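You operate a simulated robot arm through the tools that you are given. There is no shell and no other tool.

Carry out the task below with a simulated robot arm. There is one attempt and no reset: what you move stays moved.

Task
Switch the sealer off, then swap its scorched bar for the clean one.
Fine: old bar on the grey rubber strip; turn the yellow catch shut again.

The check looks at the end state, three seconds after you hand in, the way a careful person would. Anything else that was tipped, shoved, dropped, spilled or broken makes it a failure.

Robot
A 7-joint arm with a two-finger parallel gripper, fixed in place. Base frame: the origin is on the floor under the middle of its stand, x ahead of it, y to its left, z up; the work surface is at about z = 880. Units: mm, rad, N and s.
It reaches about 1479 mm from its shoulder. Its first joint turns from -2.897 to 2.897 rad. Payload 4.4 kg.
The tool frame sits at the grasp point between the pads (the TCP): z along the fingers, y along the line on which they close. The tips reach 23 mm beyond it. Largest opening 94 mm; finger width 38, thickness 10; the body of the gripper, 54 by 96 mm, starts 39 mm behind the TCP.
Orientation is told as [roll, pitch, yaw] about the base's x, y, z axes, in that order, counted from this pose: with the fingers straight down and closing along the base's y, the tool's x points along the base's -x, its y along +y and its z along -z.

Tools
- The arm moves only by the tool jog_arm. Its argument "rows" is a list of rows, each an object of numbers (a shift or turn left out is 0, a gripper value left out holds the last): "tx", "ty", "tz": the shift along the base's x, y, z in units of 500 mm (1.0 is 500 mm); "ax", "ay", "az": the turn, a rotation vector about the base's x, y, z in units of 60 degrees (1.0 is 60 degrees); "claw": the finger opening in mm, from 0 to 94. In form: [{"tx": .., "ty": .., "tz": .., "ax": .., "ay": .., "az": .., "claw": ..}, ...]. A call has 1 to 20 rows; each row is the pose to reach, as a shift and turn from the pose commanded when the call began. A call with a number of a shift or a turn outside -1 to 1 is refused whole. Each row takes 0.2 s and may step no farther than 50 mm and 0.15 rad from the row before; otherwise, or with a gripper value out of range, the whole call is refused. A pose out of reach is approached as far as the arm can. The call stops where the force on the tool passes 90 N (or 10 N more than at its start, if that is more) or the arm is blocked; 0.2 s more then pass. The fingers move at their own pace (about 72 mm/s each) and stop on an object; they squeeze with about 21 N. The grip force told is the motor's: it shows also when the fingers shut on nothing. Time passes only in rows, and 0.2 s behind the last, so rows that repeat a pose let the fingers close. It gives the time, the measured TCP pose, the force on the tool (base axes), the opening and the grip force at its end, in the units of the frame above (readings bear some noise), with the torque about the TCP (base axes, N m) and any sound that the robot's microphone picked up.
- Cameras (640 x 400 px; columns grow to the right, rows downward): "scene" is fixed at [50.4, -651.1, 1639.6]; the picture's right is [0.45, -0.89, 0.00], its down [-0.48, -0.24, -0.84] and it looks along [0.75, 0.38, -0.54] (base axes); focal length 329 px, centre (320, 200). "wrist" rides on the gripper at [86, 16, -75] in the tool frame; the picture's right is [-0.18, 0.98, 0.00], its down [-0.58, -0.11, -0.81] and it looks along [-0.79, -0.15, 0.59] (tool axes); focal length 243 px, centre (320, 200). There is no depth. A picture from a camera that has moved, and an enlarged one, comes with that camera's place and axes in the base frame and with its lens.
- get_image(camera): a new picture of that camera. No time passes.
- zoom(camera, box): a new picture of the part [left, top, right, bottom] of that camera's present view, enlarged. No time passes.
- sign_off(): hands the job in; it is judged then, once.

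Nothing tells you positions but the pictures and the camera data. Unless the task says otherwise, let go and move clear before handing in.

The tools are called as a command line: name --argument value ..., lists and objects as JSON in quotes. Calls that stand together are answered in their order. jog_arm: Moves the arm, as the interface text tells. Its arguments: {"type":"object","properties":{"rows":{"type":"array"}},"required":["rows"]} The other tools are called the same way: get_image (camera) takes a picture; zoom (camera, box) takes an enlarged picture of a part of a camera's view; sign_off () hands the job in.

At the start:

```text
time_s: 0.0
tool_pos: [553.6, 212.9, 1192.3]
ee_rot: [0.001, -0.001, 0.0]
contact_force: [0.2, -0.1, 0.5]
moment: [-0.01, -0.03, -0.01]
grip_width: 94.1
gripper_force: 0.1
```

scene: 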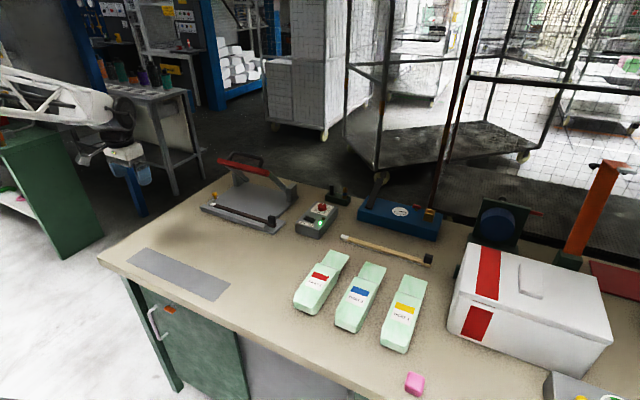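
wrist: 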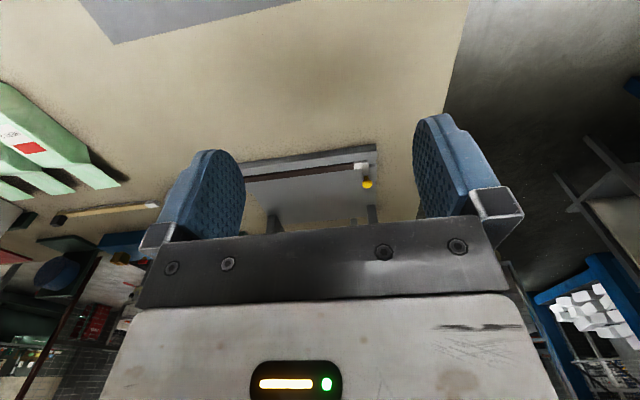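

I see a bench with a sealer (red-handled device with a bar), a switch box with red button and green light, a grey strip, and several distractors. I'll zoom in to study the sealer, switch box, bars and catch.

zoom --camera "scene" --box '[190, 140, 350, 240]'

zoom --camera "scene" --box '[280, 170, 460, 283]'

zoom --camera "wrist" --box '[220, 120, 420, 245]'

zoom --camera "scene" --box '[90, 220, 310, 357]'

```text
4.00 times, centred on (270, 190) of scene
camera zoom: at [50.4, -651.1, 1639.6], right [0.45, -0.89, 0.0], down [-0.48, -0.24, -0.84], along [0.75, 0.38, -0.54], focal length 1315 px, centre (520, 240)
```

zoom: 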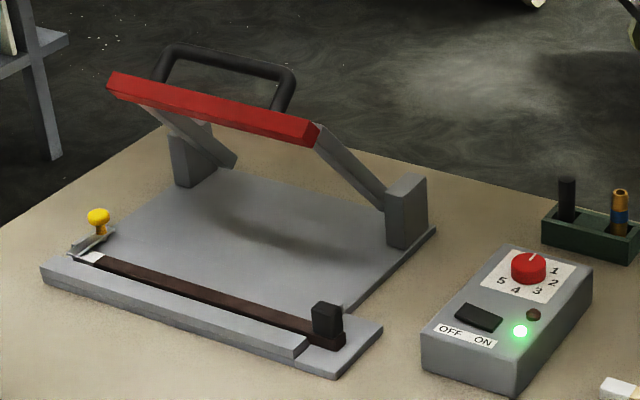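

```text
3.54 times, centred on (370, 226) of scene
camera zoom: at [50.4, -651.1, 1639.6], right [0.45, -0.89, 0.0], down [-0.48, -0.24, -0.84], along [0.75, 0.38, -0.54], focal length 1163 px, centre (143, 106)
```

zoom: 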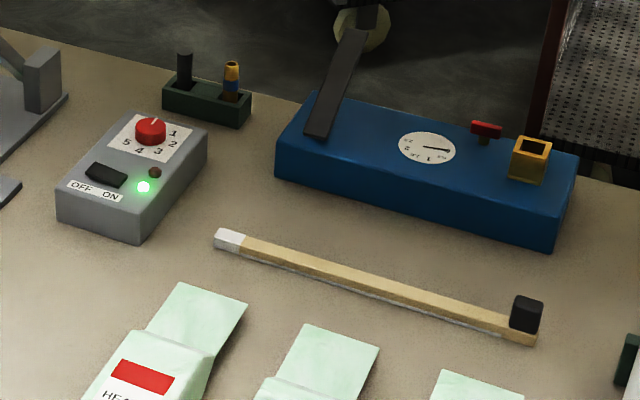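

```text
3.20 times, centred on (320, 182) of wrist
camera zoom: at [467.4, 229.0, 1267.0], right [0.18, 0.98, 0.0], down [0.58, -0.11, 0.81], along [0.79, -0.15, -0.59], focal length 776 px, centre (320, 256)
```

zoom: 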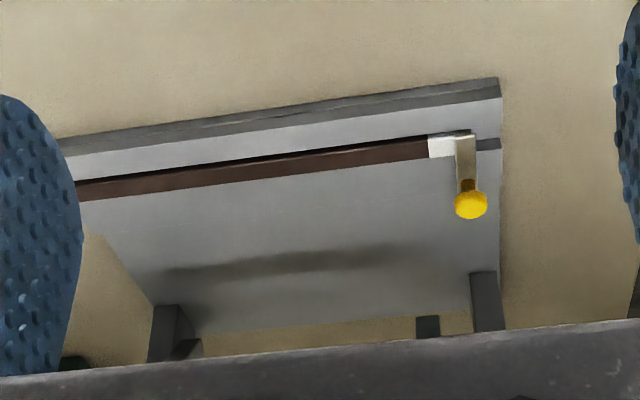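

```text
2.91 times, centred on (200, 288) of scene
camera zoom: at [50.4, -651.1, 1639.6], right [0.45, -0.89, 0.0], down [-0.48, -0.24, -0.84], along [0.75, 0.38, -0.54], focal length 956 px, centre (669, -58)
```

zoom: 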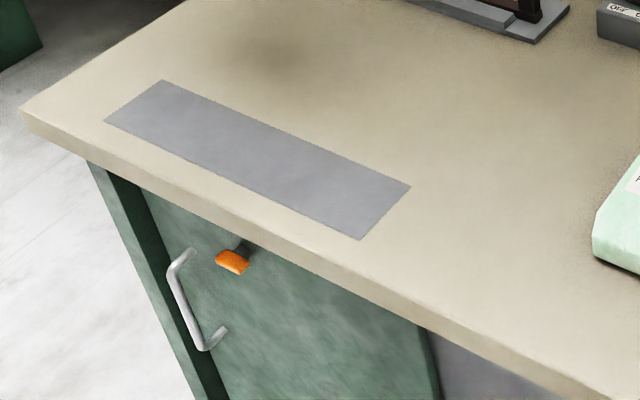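

The scorched bar runs along y at about x=845 in the sealer. The catch knob is near (878, 254, 930), the rocker switch near (907, -174), and the clean bar near x=910, y from -300 to -620. I'll move the wrist camera closer to see the mechanism.

jog_arm --rows '[{"tx": 0.06, "ty": 0.0, "tz": -0.05}, {"tx": 0.12, "ty": 0.0, "tz": -0.1}, {"tx": 0.18, "ty": 0.0, "tz": -0.15}, {"tx": 0.24, "ty": 0.0, "tz": -0.2}, {"tx": 0.28, "ty": 0.0, "tz": -0.26}, {"tx": 0.29, "ty": 0.0, "tz": -0.32}, {"tx": 0.29, "ty": 0.0, "tz": -0.35}]'

get_image --camera "wrist"

get_image --camera "scene"

```text
time_s: 1.6
tool_pos: [699.1, 213.6, 1016.7]
ee_rot: [0.001, -0.001, 0.001]
contact_force: [0.0, -0.5, -0.3]
moment: [0.0, -0.01, -0.02]
grip_width: 94.1
gripper_force: 0.1
```

```text
taken
camera wrist: at [612.1, 229.7, 1091.8], right [0.18, 0.98, 0.0], down [0.58, -0.11, 0.81], along [0.79, -0.15, -0.59], focal length 243 px, centre (320, 200)
```

wrist: 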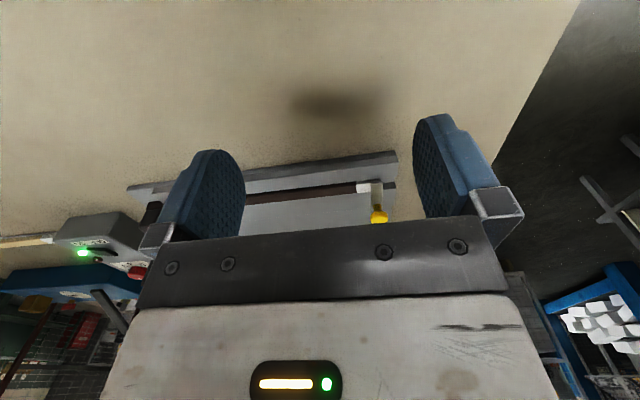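

```text
taken
```

scene: 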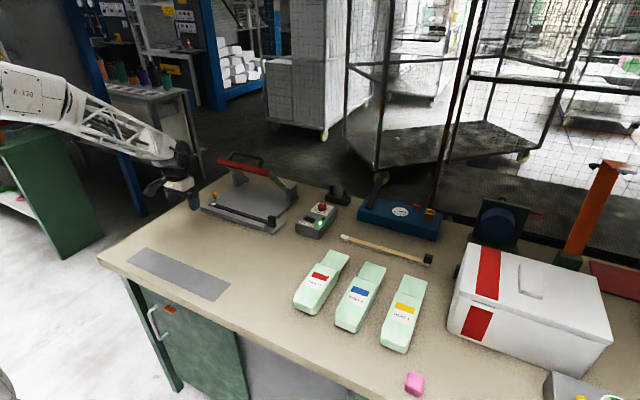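

zoom --camera "wrist" --box '[330, 140, 430, 240]'

zoom --camera "wrist" --box '[0, 150, 240, 300]'

zoom --camera "scene" --box '[195, 185, 255, 225]'

zoom --camera "scene" --box '[240, 200, 300, 240]'

```text
4.00 times, centred on (380, 190) of wrist
camera zoom: at [612.1, 229.7, 1091.8], right [0.18, 0.98, 0.0], down [0.58, -0.11, 0.81], along [0.79, -0.15, -0.59], focal length 970 px, centre (80, 240)
```

zoom: 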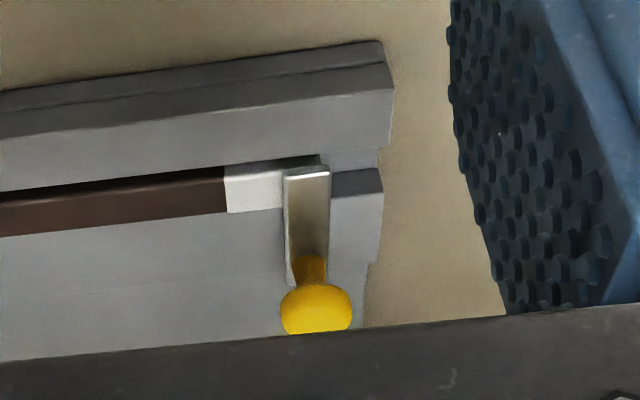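

```text
2.67 times, centred on (120, 225) of wrist
camera zoom: at [612.1, 229.7, 1091.8], right [0.18, 0.98, 0.0], down [0.58, -0.11, 0.81], along [0.79, -0.15, -0.59], focal length 647 px, centre (853, 133)
```

zoom: 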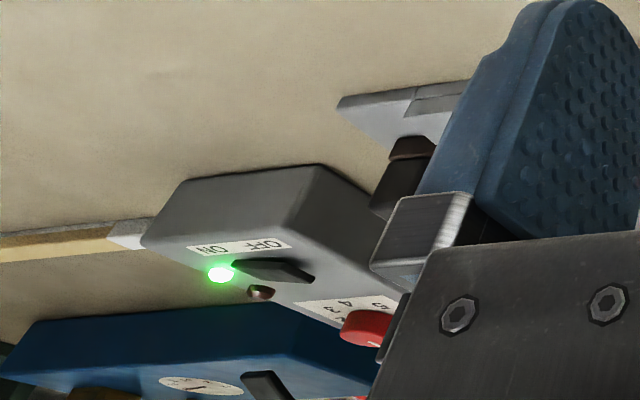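

```text
10.00 times, centred on (225, 205) of scene
camera zoom: at [50.4, -651.1, 1639.6], right [0.45, -0.89, 0.0], down [-0.48, -0.24, -0.84], along [0.75, 0.38, -0.54], focal length 3286 px, centre (1270, 150)
```

zoom: 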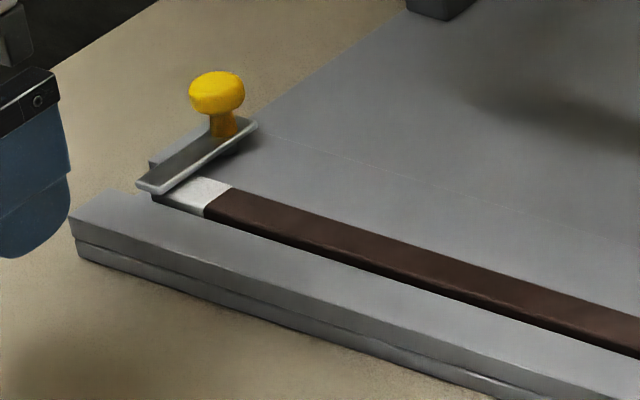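

```text
10.00 times, centred on (270, 220) of scene
camera zoom: at [50.4, -651.1, 1639.6], right [0.45, -0.89, 0.0], down [-0.48, -0.24, -0.84], along [0.75, 0.38, -0.54], focal length 3286 px, centre (820, 0)
```

zoom: 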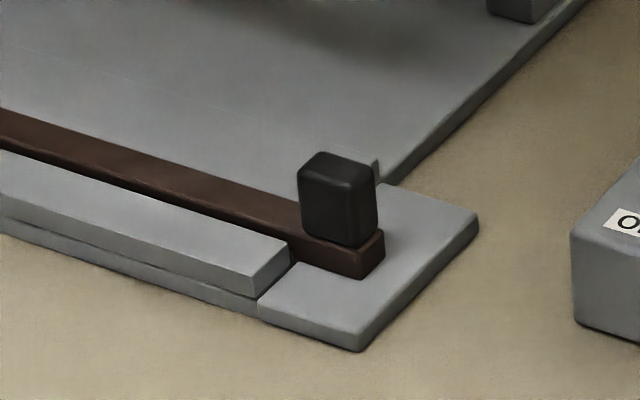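

The bar sits in a channel between two rails. Its right end, with the black grip block, sticks out past the rails, and the plate under the yellow knob covers its white left end. I want a side view from the left to measure the raised red jaw and the catch.

jog_arm --rows '[{"ty": 0.08, "tz": 0.03, "az": -0.09}, {"ty": 0.16, "tz": 0.06, "az": -0.21}, {"ty": 0.24, "tz": 0.08, "az": -0.33}, {"ty": 0.32, "tz": 0.1, "az": -0.45}, {"ty": 0.4, "tz": 0.1, "az": -0.57}, {"ty": 0.45, "tx": 0.04, "tz": 0.1, "az": -0.66}, {"ty": 0.45, "tx": 0.12, "tz": 0.1, "az": -0.75}]'

get_image --camera "wrist"

```text
time_s: 3.2
tool_pos: [758.6, 437.7, 1067.9]
ee_rot: [0.0, -0.003, -0.788]
contact_force: [-0.1, -0.1, 0.3]
moment: [0.02, -0.01, -0.01]
grip_width: 93.8
gripper_force: 0.0
```

```text
taken
camera wrist: at [709.2, 510.3, 1143.4], right [0.83, 0.56, 0.0], down [0.33, -0.49, 0.81], along [0.45, -0.67, -0.59], focal length 243 px, centre (320, 200)
```

wrist: 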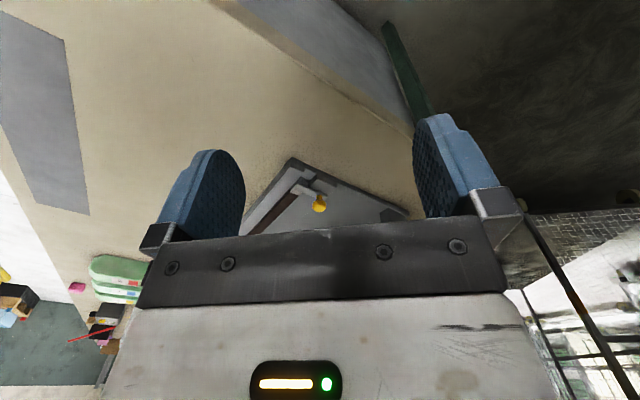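

The gripper hides the raised jaw from this angle. I'll move farther along x, staying well left of the sealer, so the jaw appears at the picture's edge.

jog_arm --rows '[{"tx": 0.08}, {"tx": 0.16}, {"tx": 0.24}, {"tx": 0.32}, {"tx": 0.4}, {"tx": 0.48}]'

get_image --camera "wrist"

zoom --camera "wrist" --box '[0, 140, 240, 300]'

```text
time_s: 4.6
tool_pos: [997.5, 438.5, 1067.7]
ee_rot: [0.002, -0.003, -0.785]
contact_force: [-0.9, 0.4, 0.0]
moment: [-0.02, 0.0, -0.01]
grip_width: 94.2
gripper_force: 0.1
```

```text
taken
camera wrist: at [948.3, 510.9, 1143.3], right [0.83, 0.56, 0.0], down [0.33, -0.49, 0.81], along [0.46, -0.67, -0.59], focal length 243 px, centre (320, 200)
```

wrist: 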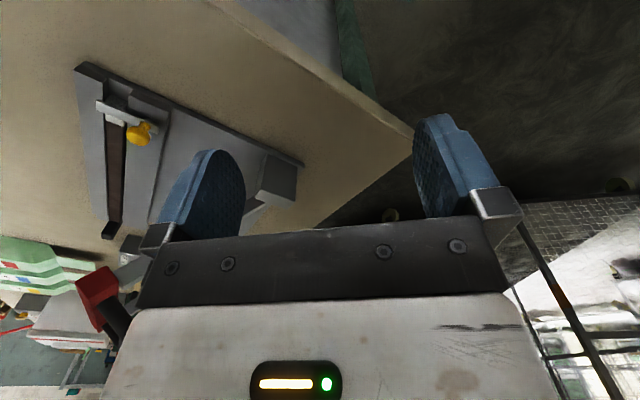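

```text
2.50 times, centred on (120, 220) of wrist
camera zoom: at [948.3, 510.9, 1143.3], right [0.83, 0.56, 0.0], down [0.33, -0.49, 0.81], along [0.46, -0.67, -0.59], focal length 606 px, centre (820, 150)
```

zoom: 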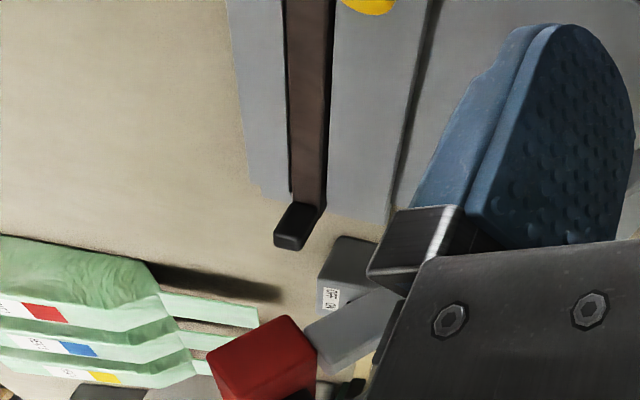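

zoom --camera "wrist" --box '[60, 240, 140, 360]'

zoom --camera "wrist" --box '[65, 60, 225, 160]'

zoom --camera "scene" --box '[210, 145, 310, 215]'

```text
3.33 times, centred on (100, 300) of wrist
camera zoom: at [948.3, 510.9, 1143.3], right [0.83, 0.56, 0.0], down [0.33, -0.49, 0.81], along [0.46, -0.67, -0.59], focal length 809 px, centre (1053, -133)
```

zoom: 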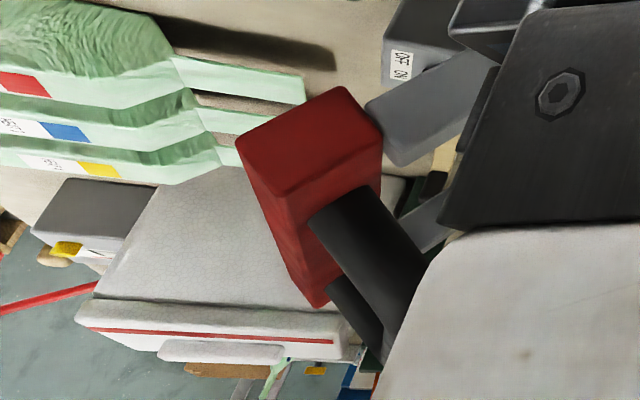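

```text
4.00 times, centred on (145, 110) of wrist
camera zoom: at [948.3, 510.9, 1143.3], right [0.83, 0.56, 0.0], down [0.33, -0.49, 0.81], along [0.46, -0.67, -0.59], focal length 970 px, centre (1020, 560)
```

zoom: 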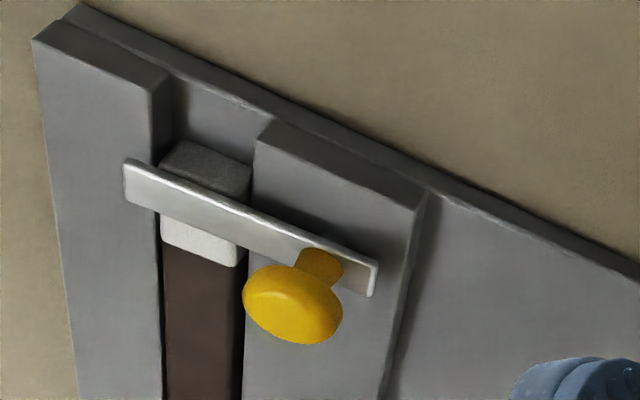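

```text
5.71 times, centred on (260, 180) of scene
camera zoom: at [50.4, -651.1, 1639.6], right [0.45, -0.89, 0.0], down [-0.48, -0.24, -0.84], along [0.75, 0.38, -0.54], focal length 1878 px, centre (663, 314)
```

zoom: 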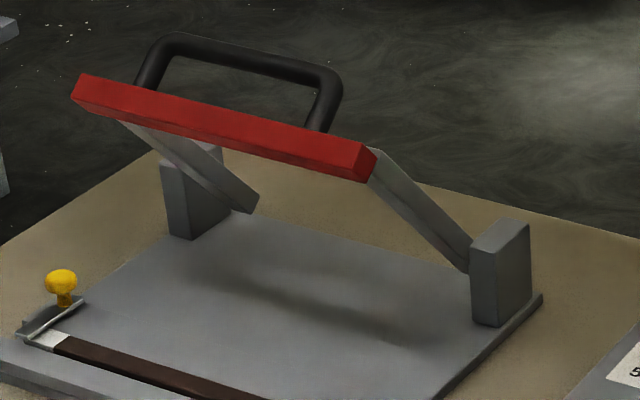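

The geometry is now clear. The catch plate is at z≈905–910, spanning x 837–894, with its knob and pivot at about (881, 254). The raised red jaw spans y from -19 to 221, with its lowest edge near (907, 1059). The switch comes first, so I'll back out and go look at the switch box.

jog_arm --rows '[{"tx": -0.09, "tz": 0.02, "az": 0.08}, {"tx": -0.18, "tz": 0.04, "az": 0.18}, {"tx": -0.27, "tz": 0.06, "az": 0.28}, {"tx": -0.36, "tz": 0.08, "az": 0.38}, {"tx": -0.45, "tz": 0.1, "az": 0.48}, {"tx": -0.53, "tz": 0.1, "az": 0.58}, {"tx": -0.56, "ty": -0.08, "tz": 0.1, "az": 0.67}, {"tx": -0.58, "ty": -0.17, "tz": 0.1, "az": 0.75}, {"tx": -0.58, "ty": -0.26, "tz": 0.1, "az": 0.75}, {"tx": -0.58, "ty": -0.35, "tz": 0.1, "az": 0.75}, {"tx": -0.58, "ty": -0.44, "tz": 0.1, "az": 0.75}, {"tx": -0.58, "ty": -0.53, "tz": 0.1, "az": 0.75}, {"tx": -0.58, "ty": -0.62, "tz": 0.1, "az": 0.75}, {"tx": -0.58, "ty": -0.71, "tz": 0.1, "az": 0.75}, {"tx": -0.58, "ty": -0.8, "tz": 0.1, "az": 0.75}, {"tx": -0.58, "ty": -0.89, "tz": 0.1, "az": 0.75}, {"tx": -0.58, "ty": -0.98, "tz": 0.1, "az": 0.75}]'

jog_arm --rows '[{"ty": -0.08, "tz": -0.04}, {"ty": -0.16, "tz": -0.08}, {"ty": -0.24, "tz": -0.12}, {"ty": -0.28, "tx": 0.04, "tz": -0.16}, {"ty": -0.28, "tx": 0.06, "tz": -0.16}]'

get_image --camera "wrist"

zoom --camera "wrist" --box '[250, 120, 410, 235]'

zoom --camera "scene" --box '[290, 195, 345, 240]'

```text
time_s: 8.2
tool_pos: [707.6, -52.9, 1117.5]
ee_rot: [0.0, -0.001, 0.0]
contact_force: [0.3, 0.4, -0.8]
moment: [0.05, -0.02, 0.0]
grip_width: 93.7
gripper_force: 0.0
```

```text
time_s: 9.4
tool_pos: [738.8, -192.1, 1035.9]
ee_rot: [0.0, -0.001, 0.001]
contact_force: [-0.2, -0.3, -0.5]
moment: [0.02, 0.02, 0.01]
grip_width: 93.8
gripper_force: 0.1
```

```text
taken
camera wrist: at [652.5, -176.7, 1111.9], right [0.18, 0.98, 0.0], down [0.58, -0.11, 0.81], along [0.79, -0.15, -0.59], focal length 243 px, centre (320, 200)
```

wrist: 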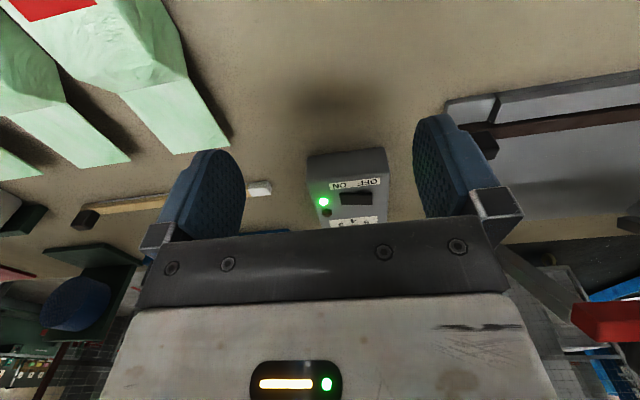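

```text
3.48 times, centred on (330, 178) of wrist
camera zoom: at [652.5, -176.7, 1111.9], right [0.18, 0.98, 0.0], down [0.58, -0.11, 0.81], along [0.79, -0.15, -0.59], focal length 844 px, centre (285, 278)
```

zoom: 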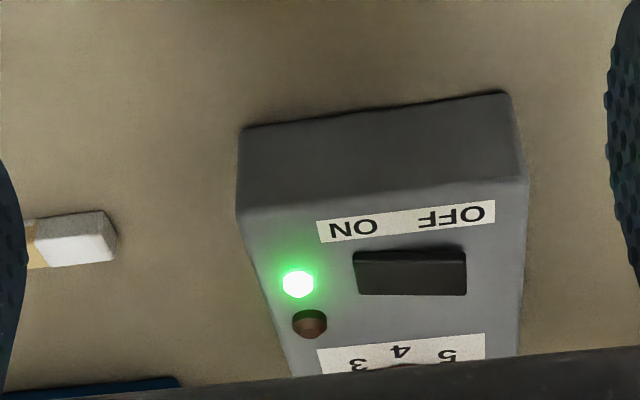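

```text
8.89 times, centred on (318, 218) of scene
camera zoom: at [50.4, -651.1, 1639.6], right [0.45, -0.89, 0.0], down [-0.48, -0.24, -0.84], along [0.75, 0.38, -0.54], focal length 2921 px, centre (342, 44)
```

zoom: 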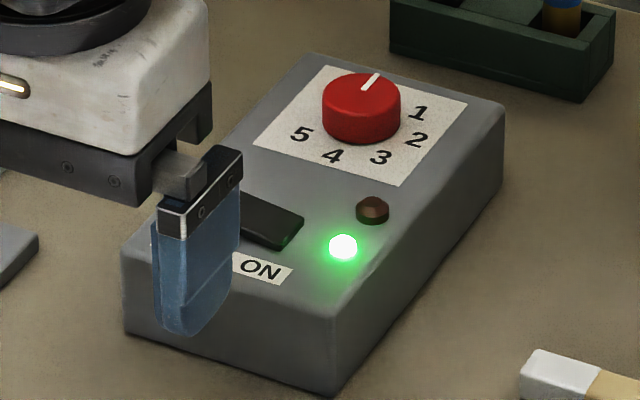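

The switch box is flat-topped at z≈922. Its rocker runs along y from about -198 (ON) to -158 (OFF) at x≈909. I'll close the fingers, hover over the OFF end, and check alignment before pressing.

jog_arm --rows '[{"tx": 0.08, "ty": 0.02, "claw": 0}, {"tx": 0.16, "ty": 0.04}, {"tx": 0.24, "ty": 0.06}, {"tx": 0.3, "ty": 0.06}, {"tx": 0.34, "ty": 0.062, "tz": -0.04}, {"tx": 0.34, "ty": 0.062, "tz": -0.1}, {"tx": 0.34, "ty": 0.062, "tz": -0.12}]'

get_image --camera "wrist"

zoom --camera "scene" --box '[280, 170, 360, 240]'

zoom --camera "wrist" --box '[240, 130, 400, 240]'

```text
time_s: 11.0
tool_pos: [910.3, -160.4, 976.6]
ee_rot: [0.002, -0.002, -0.001]
contact_force: [-0.3, 0.0, -0.4]
moment: [0.02, -0.02, 0.0]
grip_width: 0.0
gripper_force: 21.2
```

```text
taken
camera wrist: at [823.6, -144.8, 1051.7], right [0.18, 0.98, 0.0], down [0.58, -0.11, 0.81], along [0.79, -0.15, -0.59], focal length 243 px, centre (320, 200)
```

wrist: 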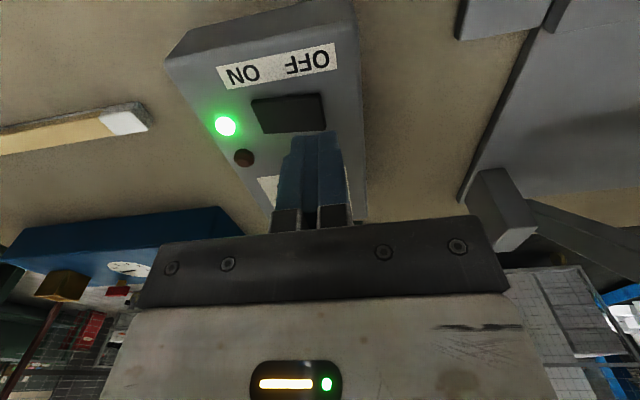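

```text
5.71 times, centred on (320, 205) of scene
camera zoom: at [50.4, -651.1, 1639.6], right [0.45, -0.89, 0.0], down [-0.48, -0.24, -0.84], along [0.75, 0.38, -0.54], focal length 1878 px, centre (320, 171)
```

zoom: 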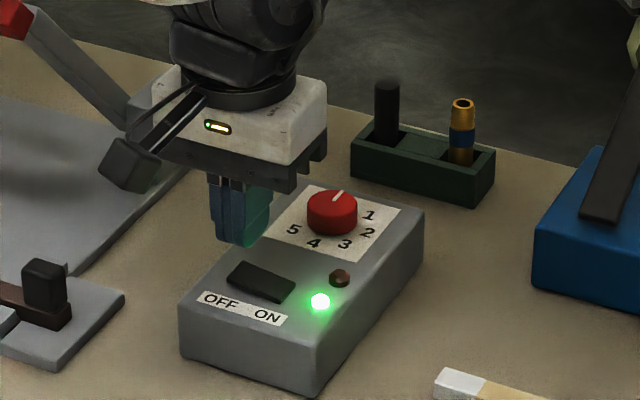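

```text
3.64 times, centred on (320, 185) of wrist
camera zoom: at [823.6, -144.8, 1051.7], right [0.18, 0.98, 0.0], down [0.58, -0.11, 0.81], along [0.79, -0.15, -0.59], focal length 882 px, centre (320, 254)
```

zoom: 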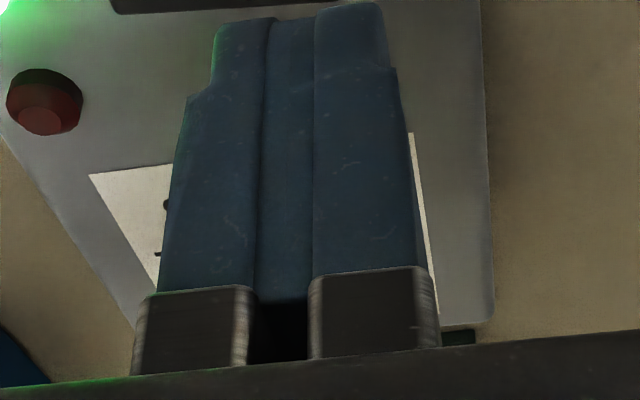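

The rocker measures about x 895–919, y from -198 to -159. I'll press the OFF half at about y=-164 in small downward steps, watching the force.

jog_arm --rows '[{"tx": -0.006, "ty": -0.006, "tz": -0.014}, {"tx": -0.006, "ty": -0.006, "tz": -0.028}, {"tx": -0.006, "ty": -0.006, "tz": -0.034}, {"tx": -0.006, "ty": -0.006, "tz": -0.038}, {"tx": -0.006, "ty": -0.006, "tz": -0.042}]'

zoom --camera "scene" --box '[280, 170, 360, 240]'

```text
time_s: 12.2
tool_pos: [905.3, -163.0, 956.7]
ee_rot: [-0.001, -0.002, -0.001]
contact_force: [-0.7, 1.2, 0.9]
moment: [0.04, 0.01, -0.03]
grip_width: 0.0
gripper_force: 21.2
```

```text
5.71 times, centred on (320, 205) of scene
camera zoom: at [50.4, -651.1, 1639.6], right [0.45, -0.89, 0.0], down [-0.48, -0.24, -0.84], along [0.75, 0.38, -0.54], focal length 1878 px, centre (320, 171)
```

zoom: 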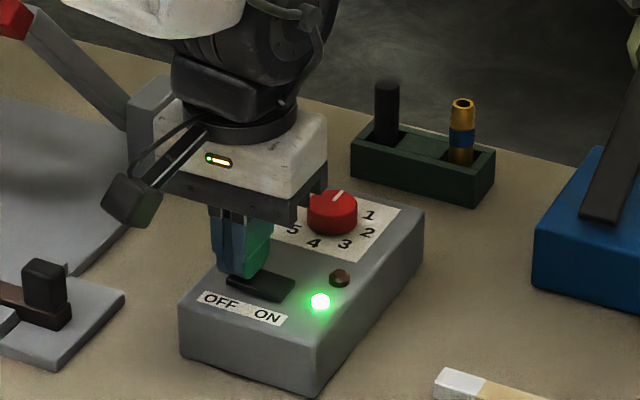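

jog_arm --rows '[{"tz": -0.004}, {"tz": -0.008}, {"tz": -0.012}, {"tz": -0.012}]'

zoom --camera "scene" --box '[280, 170, 360, 240]'

```text
time_s: 13.2
tool_pos: [907.6, -164.2, 953.2]
ee_rot: [0.0, -0.005, 0.0]
contact_force: [-33.2, 6.0, 59.7]
moment: [-0.37, 1.19, -0.37]
grip_width: 0.2
gripper_force: 20.5
```

```text
5.71 times, centred on (320, 205) of scene
camera zoom: at [50.4, -651.1, 1639.6], right [0.45, -0.89, 0.0], down [-0.48, -0.24, -0.84], along [0.75, 0.38, -0.54], focal length 1878 px, centre (320, 171)
```

zoom: 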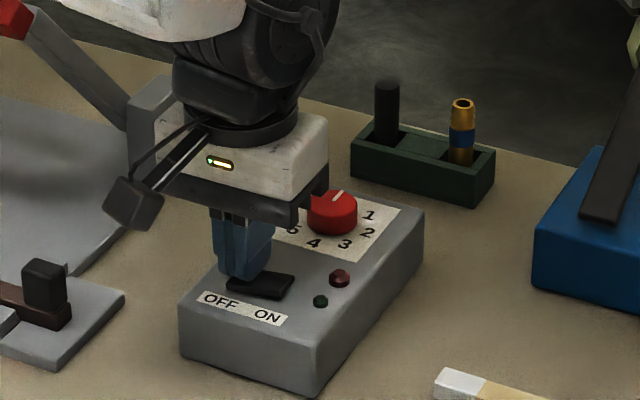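

The green lamp went out, so the sealer is off. I'll lift straight up and verify.

jog_arm --rows '[{"tz": 0.02}, {"tz": 0.08}, {"tz": 0.16}, {"tz": 0.16, "tx": -0.08}, {"tz": 0.16, "tx": -0.16}]'

zoom --camera "scene" --box '[280, 170, 360, 240]'

get_image --camera "wrist"

```text
time_s: 14.4
tool_pos: [826.0, -165.0, 1032.3]
ee_rot: [0.002, -0.002, 0.001]
contact_force: [-0.4, 0.2, 1.0]
moment: [0.02, -0.01, -0.04]
grip_width: 0.0
gripper_force: 21.2
```

```text
5.71 times, centred on (320, 205) of scene
camera zoom: at [50.4, -651.1, 1639.6], right [0.45, -0.89, 0.0], down [-0.48, -0.24, -0.84], along [0.75, 0.38, -0.54], focal length 1878 px, centre (320, 171)
```

zoom: 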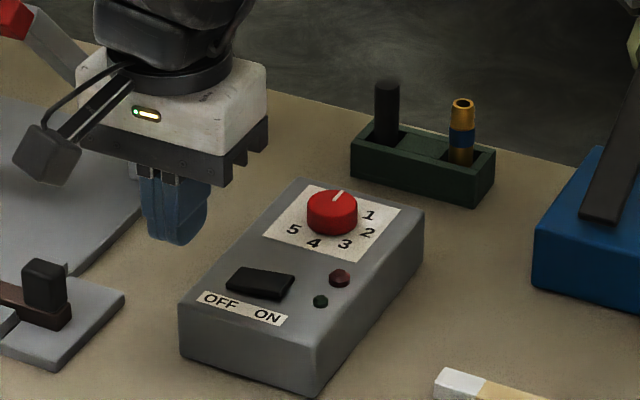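

```text
taken
camera wrist: at [740.2, -148.7, 1106.7], right [0.18, 0.98, 0.0], down [0.58, -0.11, 0.81], along [0.79, -0.15, -0.59], focal length 243 px, centre (320, 200)
```

wrist: 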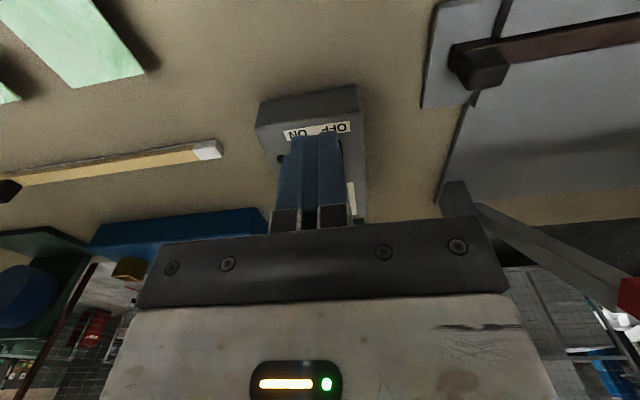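

The lamp is out and the rocker now sits on OFF; the box has not moved. Next is the yellow catch: I'll back away from the jaw, lean the gripper about 25° toward the robot to clear the red bar, and take a close look at the catch.

jog_arm --rows '[{"tx": -0.09}, {"tx": -0.18, "tz": 0.02}, {"tx": -0.24, "ty": 0.06, "tz": 0.04, "claw": 60}, {"tx": -0.24, "ty": 0.15, "tz": 0.04}, {"tx": -0.24, "ty": 0.24, "tz": 0.04}, {"tx": -0.24, "ty": 0.33, "tz": 0.04}, {"tx": -0.24, "ty": 0.42, "tz": 0.04}, {"tx": -0.24, "ty": 0.51, "tz": 0.04, "ay": -0.1}, {"tx": -0.24, "ty": 0.6, "tz": 0.02, "ay": -0.2}, {"tx": -0.24, "ty": 0.69, "tz": 0.0, "ay": -0.3}, {"tx": -0.24, "ty": 0.78, "tz": -0.04, "ay": -0.417}, {"tx": -0.22, "ty": 0.838, "tz": -0.08, "ay": -0.417}, {"tx": -0.16, "ty": 0.838, "tz": -0.12, "ay": -0.417}]'

get_image --camera "wrist"

zoom --camera "scene" --box '[180, 130, 300, 230]'

```text
time_s: 17.2
tool_pos: [745.6, 254.9, 971.1]
ee_rot: [0.002, -0.44, 0.0]
contact_force: [-1.1, -0.1, 0.6]
moment: [-0.03, -0.01, 0.0]
grip_width: 60.1
gripper_force: 0.1
```

```text
taken
camera wrist: at [635.8, 272.0, 1003.2], right [0.17, 0.98, 0.08], down [0.18, -0.11, 0.98], along [0.97, -0.15, -0.2], focal length 243 px, centre (320, 200)
```

wrist: 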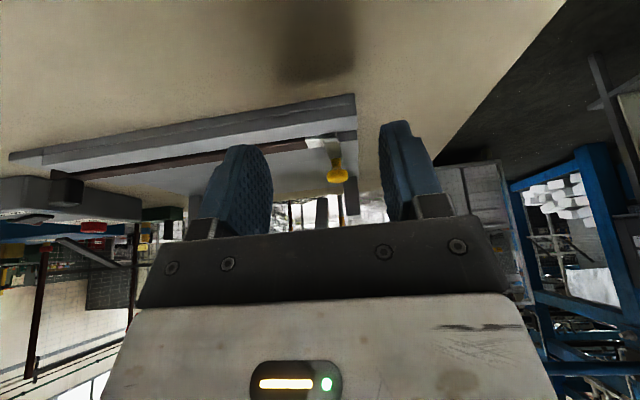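

```text
4.00 times, centred on (240, 180) of scene
camera zoom: at [50.4, -651.1, 1639.6], right [0.45, -0.89, 0.0], down [-0.48, -0.24, -0.84], along [0.75, 0.38, -0.54], focal length 1315 px, centre (640, 280)
```

zoom: 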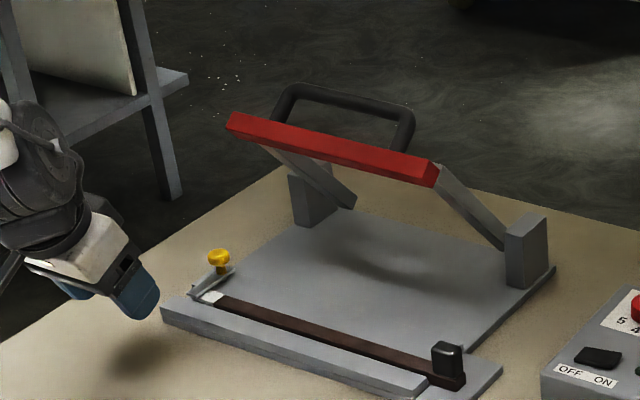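

zoom --camera "wrist" --box '[270, 110, 390, 210]'

```text
4.00 times, centred on (330, 160) of wrist
camera zoom: at [635.8, 272.0, 1003.2], right [0.17, 0.98, 0.08], down [0.18, -0.11, 0.98], along [0.97, -0.15, -0.2], focal length 970 px, centre (280, 360)
```

zoom: 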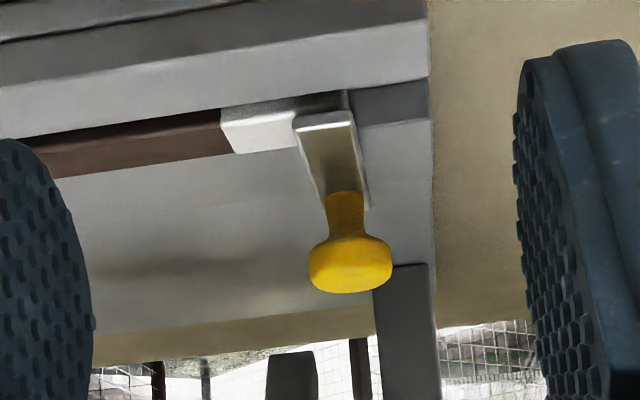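

jog_arm --rows '[{"tx": 0.07, "tz": -0.01}, {"tx": 0.14, "tz": -0.02}, {"tx": 0.21, "tz": -0.04}, {"tx": 0.25, "tz": -0.06}, {"tx": 0.27, "tz": -0.078}, {"tx": 0.27, "tz": -0.086}]'

zoom --camera "wrist" --box '[230, 110, 430, 240]'

zoom --camera "scene" --box '[180, 130, 300, 230]'

```text
time_s: 18.6
tool_pos: [881.9, 255.0, 930.2]
ee_rot: [0.003, -0.441, -0.002]
contact_force: [-17.5, -2.1, 25.9]
moment: [-0.85, 0.69, -0.72]
grip_width: 60.9
gripper_force: 1.0
```

```text
3.08 times, centred on (330, 175) of wrist
camera zoom: at [772.6, 270.7, 961.0], right [0.17, 0.98, 0.08], down [0.18, -0.11, 0.98], along [0.97, -0.15, -0.2], focal length 746 px, centre (289, 277)
```

zoom: 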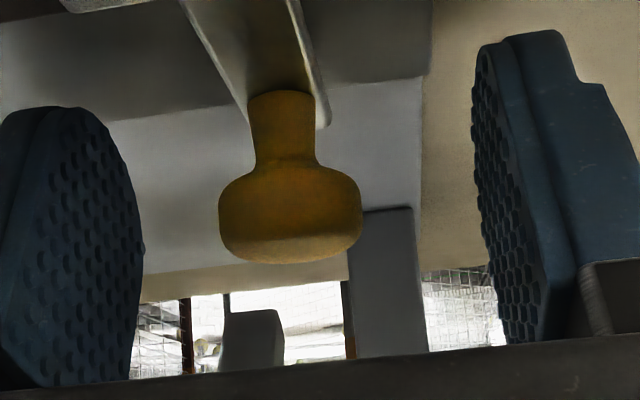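

```text
4.00 times, centred on (240, 180) of scene
camera zoom: at [50.4, -651.1, 1639.6], right [0.45, -0.89, 0.0], down [-0.48, -0.24, -0.84], along [0.75, 0.38, -0.54], focal length 1315 px, centre (640, 280)
```

zoom: 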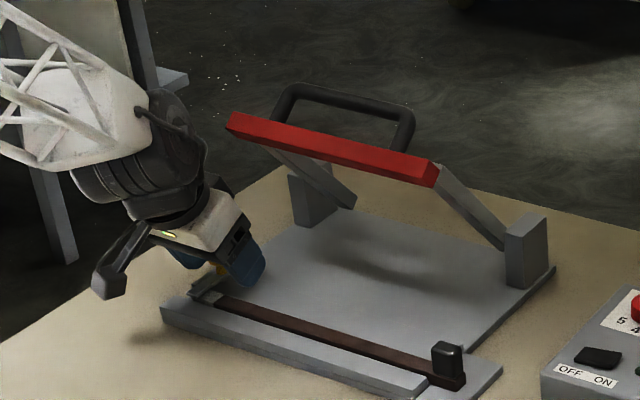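

A fingertip is touching the back rail (26 N up), so I'll raise slightly before closing on the knob.

jog_arm --rows '[{"tz": 0.006}, {"tz": 0.01}, {"tz": 0.01}]'

```text
time_s: 19.4
tool_pos: [881.5, 254.9, 931.8]
ee_rot: [0.0, -0.437, 0.0]
contact_force: [0.0, -1.1, -0.1]
moment: [-0.02, -0.02, -0.03]
grip_width: 60.1
gripper_force: 0.0
```

jog_arm --rows '[{"tz": 0.002, "claw": 40}, {"tz": 0.002, "claw": 15}, {"tz": 0.002, "claw": 0}, {"tz": 0.002}, {"tz": 0.002}]'

zoom --camera "wrist" --box '[230, 110, 430, 240]'

```text
time_s: 20.6
tool_pos: [880.7, 255.0, 933.3]
ee_rot: [0.0, -0.438, 0.0]
contact_force: [1.0, 11.4, -2.7]
moment: [0.11, -0.07, 0.0]
grip_width: 21.8
gripper_force: 44.6
```

```text
3.08 times, centred on (330, 175) of wrist
camera zoom: at [771.4, 271.1, 964.5], right [0.17, 0.98, 0.08], down [0.18, -0.11, 0.98], along [0.97, -0.15, -0.2], focal length 746 px, centre (289, 277)
```

zoom: 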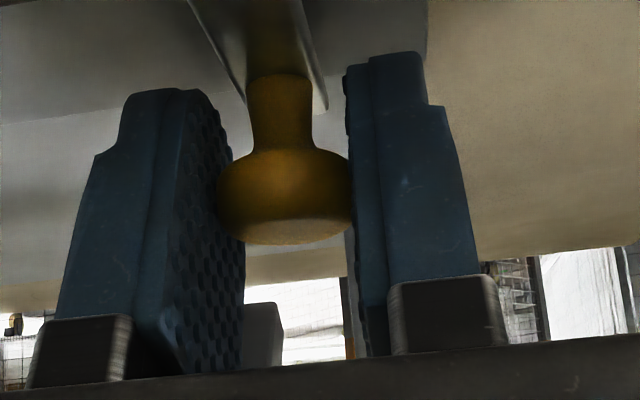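

The knob is gripped (21.8 mm). I'll try a small clockwise turn about the vertical, which swings the plate tip outward to +y, and watch the moment.

jog_arm --rows '[{"ty": 0.001, "az": -0.06}, {"ty": 0.001, "az": -0.12}, {"ty": 0.001, "az": -0.18}, {"ty": 0.001, "az": -0.18}]'

zoom --camera "wrist" --box '[230, 60, 430, 240]'

zoom --camera "scene" --box '[195, 170, 255, 225]'

```text
time_s: 21.6
tool_pos: [881.7, 255.0, 933.9]
ee_rot: [-0.001, -0.439, -0.189]
contact_force: [7.7, 1.1, -7.1]
moment: [-0.08, -0.41, 0.01]
grip_width: 21.6
gripper_force: 44.2
```

```text
2.22 times, centred on (330, 150) of wrist
camera zoom: at [776.4, 291.6, 964.6], right [0.35, 0.93, 0.08], down [0.16, -0.14, 0.98], along [0.92, -0.33, -0.2], focal length 539 px, centre (298, 311)
```

zoom: 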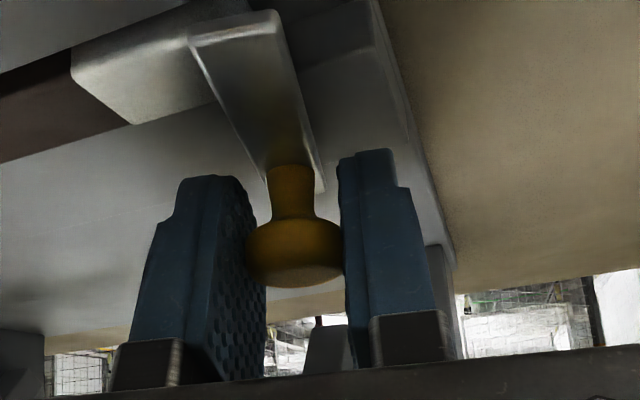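

```text
7.27 times, centred on (225, 198) of scene
camera zoom: at [50.4, -651.1, 1639.6], right [0.45, -0.89, 0.0], down [-0.48, -0.24, -0.84], along [0.75, 0.38, -0.54], focal length 2390 px, centre (1011, 218)
```

zoom: 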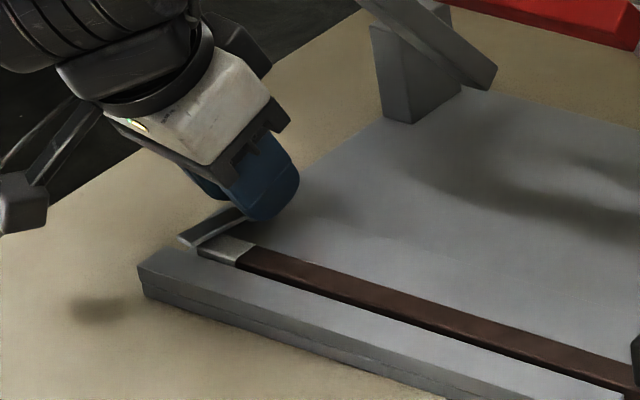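

The plate is turning clockwise with negligible resistance. I'll continue in that direction.

jog_arm --rows '[{"az": -0.08}, {"az": -0.16}, {"az": -0.24}, {"az": -0.32}, {"az": -0.4}, {"az": -0.48}, {"az": -0.56}, {"az": -0.56}]'

zoom --camera "scene" --box '[180, 140, 270, 225]'

zoom --camera "wrist" --box '[200, 40, 440, 240]'

```text
time_s: 23.4
tool_pos: [881.7, 255.8, 934.1]
ee_rot: [0.003, -0.438, -0.776]
contact_force: [39.5, 6.3, -8.7]
moment: [-0.09, -0.24, 0.04]
grip_width: 21.5
gripper_force: 44.8
```

```text
4.71 times, centred on (225, 182) of scene
camera zoom: at [50.4, -651.1, 1639.6], right [0.45, -0.89, 0.0], down [-0.48, -0.24, -0.84], along [0.75, 0.38, -0.54], focal length 1547 px, centre (767, 282)
```

zoom: 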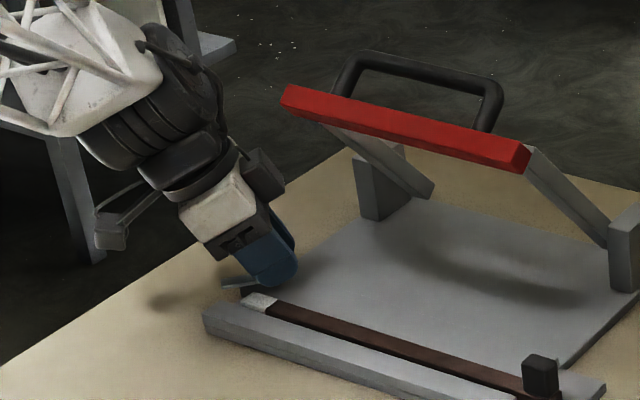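

```text
2.00 times, centred on (320, 140) of wrist
camera zoom: at [814.1, 344.1, 964.8], right [0.81, 0.58, 0.08], down [0.05, -0.21, 0.98], along [0.59, -0.78, -0.2], focal length 485 px, centre (320, 320)
```

zoom: 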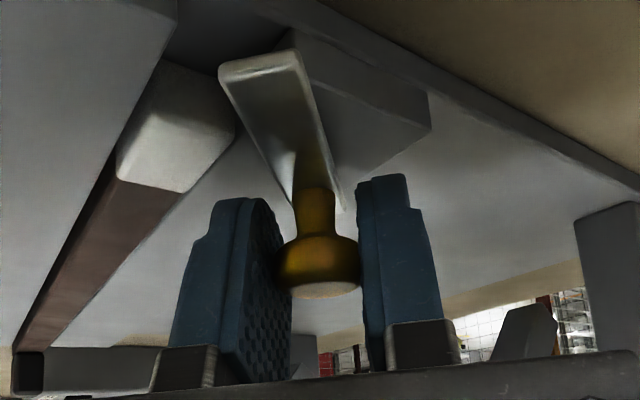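

The plate is about 45° open and the white bar end is coming clear. I'll relieve the side force with a small +x shift and keep turning to about 85–90°.

jog_arm --rows '[{"tx": 0.002, "az": 0.0}, {"tx": 0.003, "az": -0.08}, {"tx": 0.003, "az": -0.16}, {"tx": 0.003, "az": -0.24}, {"tx": 0.003, "az": -0.32}, {"tx": 0.003, "az": -0.4}, {"tx": 0.003, "az": -0.4}]'

zoom --camera "scene" --box '[180, 140, 270, 225]'

zoom --camera "wrist" --box '[200, 40, 440, 240]'

```text
time_s: 25.0
tool_pos: [882.1, 255.4, 932.8]
ee_rot: [-0.001, -0.438, -1.196]
contact_force: [-66.3, -7.0, 26.5]
moment: [-0.56, 0.6, -0.03]
grip_width: 21.3
gripper_force: 45.0
```

```text
4.71 times, centred on (225, 182) of scene
camera zoom: at [50.4, -651.1, 1639.6], right [0.45, -0.89, 0.0], down [-0.48, -0.24, -0.84], along [0.75, 0.38, -0.54], focal length 1547 px, centre (767, 282)
```

zoom: 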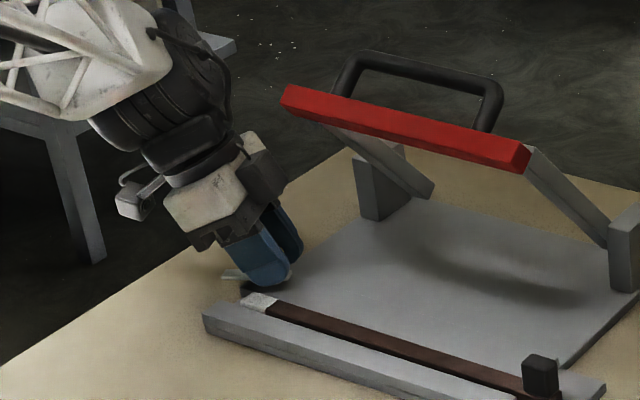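

```text
2.00 times, centred on (320, 140) of wrist
camera zoom: at [856.8, 363.5, 964.7], right [0.98, 0.21, 0.08], down [-0.03, -0.21, 0.98], along [0.22, -0.96, -0.2], focal length 485 px, centre (320, 320)
```

zoom: 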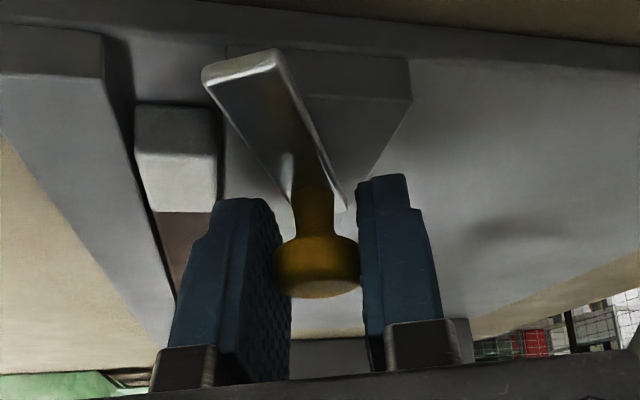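

jog_arm --rows '[{"tx": -0.002}, {"tx": -0.002, "az": -0.06}, {"tx": -0.002, "az": -0.12}, {"tx": -0.002, "az": -0.18}, {"tx": -0.002, "az": -0.24}, {"tx": -0.002, "az": -0.24}]'

zoom --camera "wrist" --box '[200, 40, 440, 240]'

```text
time_s: 26.4
tool_pos: [881.9, 255.6, 933.8]
ee_rot: [0.002, -0.437, -1.447]
contact_force: [-2.9, -5.2, 12.7]
moment: [0.68, 0.11, -0.01]
grip_width: 21.5
gripper_force: 44.5
```

```text
2.00 times, centred on (320, 140) of wrist
camera zoom: at [884.3, 366.3, 964.7], right [1.0, -0.04, 0.08], down [-0.09, -0.2, 0.98], along [-0.03, -0.98, -0.2], focal length 485 px, centre (320, 320)
```

zoom: 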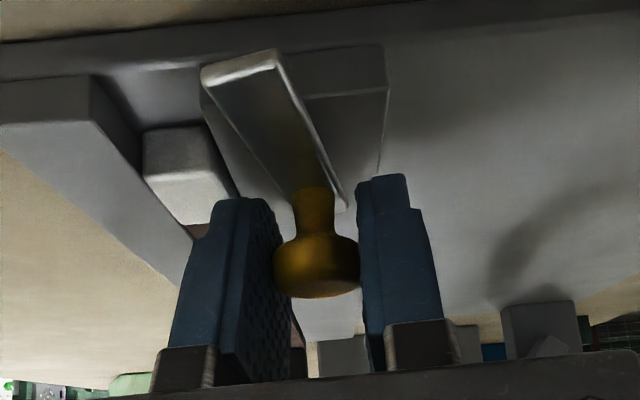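

The catch is open (~83°) with no residual force. I'll release with a small opening, then lift straight up.

jog_arm --rows '[{"claw": 36}, {"claw": 36}, {"tz": 0.02, "claw": 36}, {"tz": 0.06}, {"tz": 0.12}, {"tz": 0.2}, {"tz": 0.26}]'

zoom --camera "scene" --box '[180, 140, 300, 240]'

get_image --camera "wrist"

```text
time_s: 28.0
tool_pos: [881.4, 258.4, 1061.4]
ee_rot: [0.0, -0.439, -1.444]
contact_force: [0.7, -1.0, -0.7]
moment: [-0.03, 0.02, 0.0]
grip_width: 36.3
gripper_force: 0.1
```

```text
4.00 times, centred on (240, 190) of scene
camera zoom: at [50.4, -651.1, 1639.6], right [0.45, -0.89, 0.0], down [-0.48, -0.24, -0.84], along [0.75, 0.38, -0.54], focal length 1315 px, centre (640, 240)
```

zoom: 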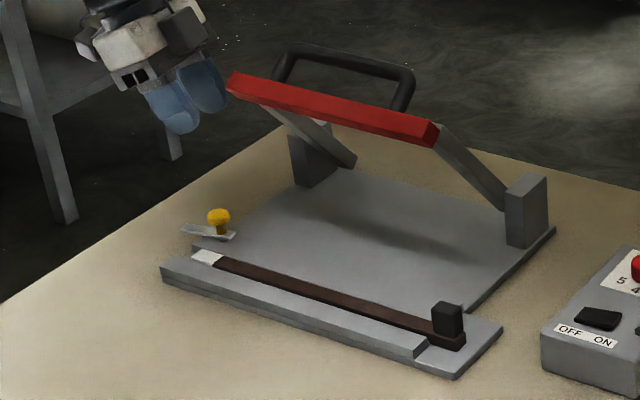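

```text
taken
camera wrist: at [883.5, 369.0, 1093.4], right [1.0, -0.04, 0.08], down [-0.08, -0.2, 0.98], along [-0.03, -0.98, -0.2], focal length 243 px, centre (320, 200)
```

wrist: 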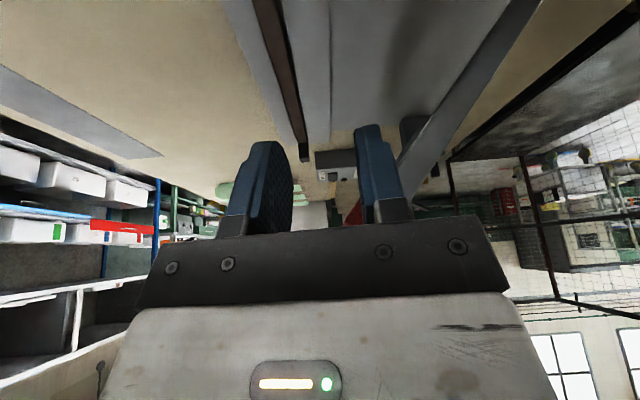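

The catch is open and the scorched bar is free. I'll back out away from the jaw, turn the gripper back to face forward, and move in front of the black block at the bar's right end, near (850, -45).

jog_arm --rows '[{"tx": -0.06, "ty": 0.02, "az": 0.1}, {"tx": -0.14, "ty": 0.04, "az": 0.22}, {"tx": -0.22, "ty": 0.04, "az": 0.34}, {"tx": -0.28, "ty": 0.02, "az": 0.46}, {"tx": -0.32, "ty": -0.04, "az": 0.58}, {"tx": -0.34, "ty": -0.12, "az": 0.7}, {"tx": -0.34, "ty": -0.2, "az": 0.82}, {"tx": -0.34, "ty": -0.29, "az": 0.94}, {"tx": -0.34, "ty": -0.38, "az": 1.0}, {"tx": -0.34, "ty": -0.47, "az": 1.0}, {"tx": -0.34, "ty": -0.56, "az": 1.0}, {"tx": -0.34, "ty": -0.61, "az": 1.0}]'

jog_arm --rows '[{"az": 0.13}, {"az": 0.26}, {"az": 0.379}, {"az": 0.379, "tz": -0.06}, {"az": 0.379, "tz": -0.1}]'

jog_arm --rows '[{"ay": 0.08, "claw": 60}, {"ay": 0.167}]'

get_image --camera "wrist"

zoom --camera "wrist" --box '[250, 100, 400, 230]'

```text
time_s: 30.6
tool_pos: [711.3, -49.1, 1062.6]
ee_rot: [0.001, -0.438, -0.399]
contact_force: [-1.0, -0.7, -0.1]
moment: [-0.02, -0.03, 0.0]
grip_width: 36.1
gripper_force: 0.1
```

```text
time_s: 31.8
tool_pos: [710.3, -49.4, 1013.0]
ee_rot: [0.001, -0.437, -0.003]
contact_force: [-0.2, -1.1, 0.5]
moment: [-0.02, 0.02, 0.02]
grip_width: 36.0
gripper_force: 0.1
```

```text
time_s: 32.4
tool_pos: [712.1, -48.8, 1011.7]
ee_rot: [-0.002, -0.262, -0.001]
contact_force: [0.9, 0.5, 0.6]
moment: [-0.02, -0.03, 0.0]
grip_width: 60.1
gripper_force: 0.0
```

```text
taken
camera wrist: at [608.5, -33.1, 1062.4], right [0.18, 0.98, 0.05], down [0.35, -0.11, 0.93], along [0.92, -0.15, -0.37], focal length 243 px, centre (320, 200)
```

wrist: 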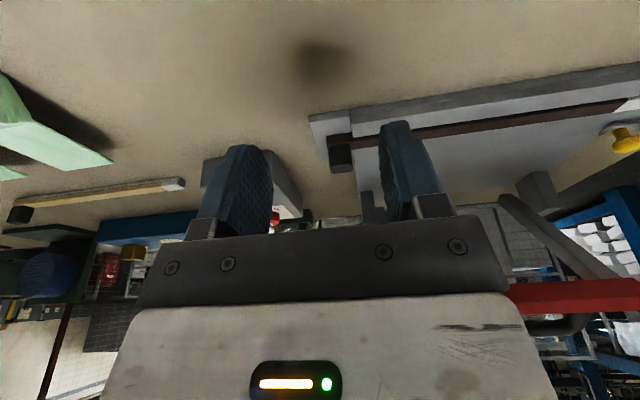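

```text
3.08 times, centred on (325, 165) of wrist
camera zoom: at [608.5, -33.1, 1062.4], right [0.18, 0.98, 0.05], down [0.35, -0.11, 0.93], along [0.92, -0.15, -0.37], focal length 746 px, centre (305, 308)
```

zoom: 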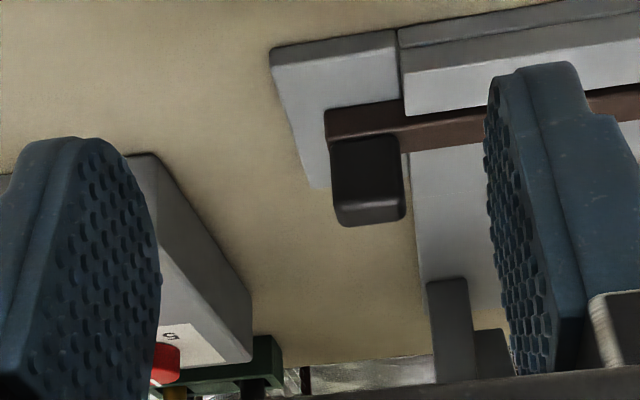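

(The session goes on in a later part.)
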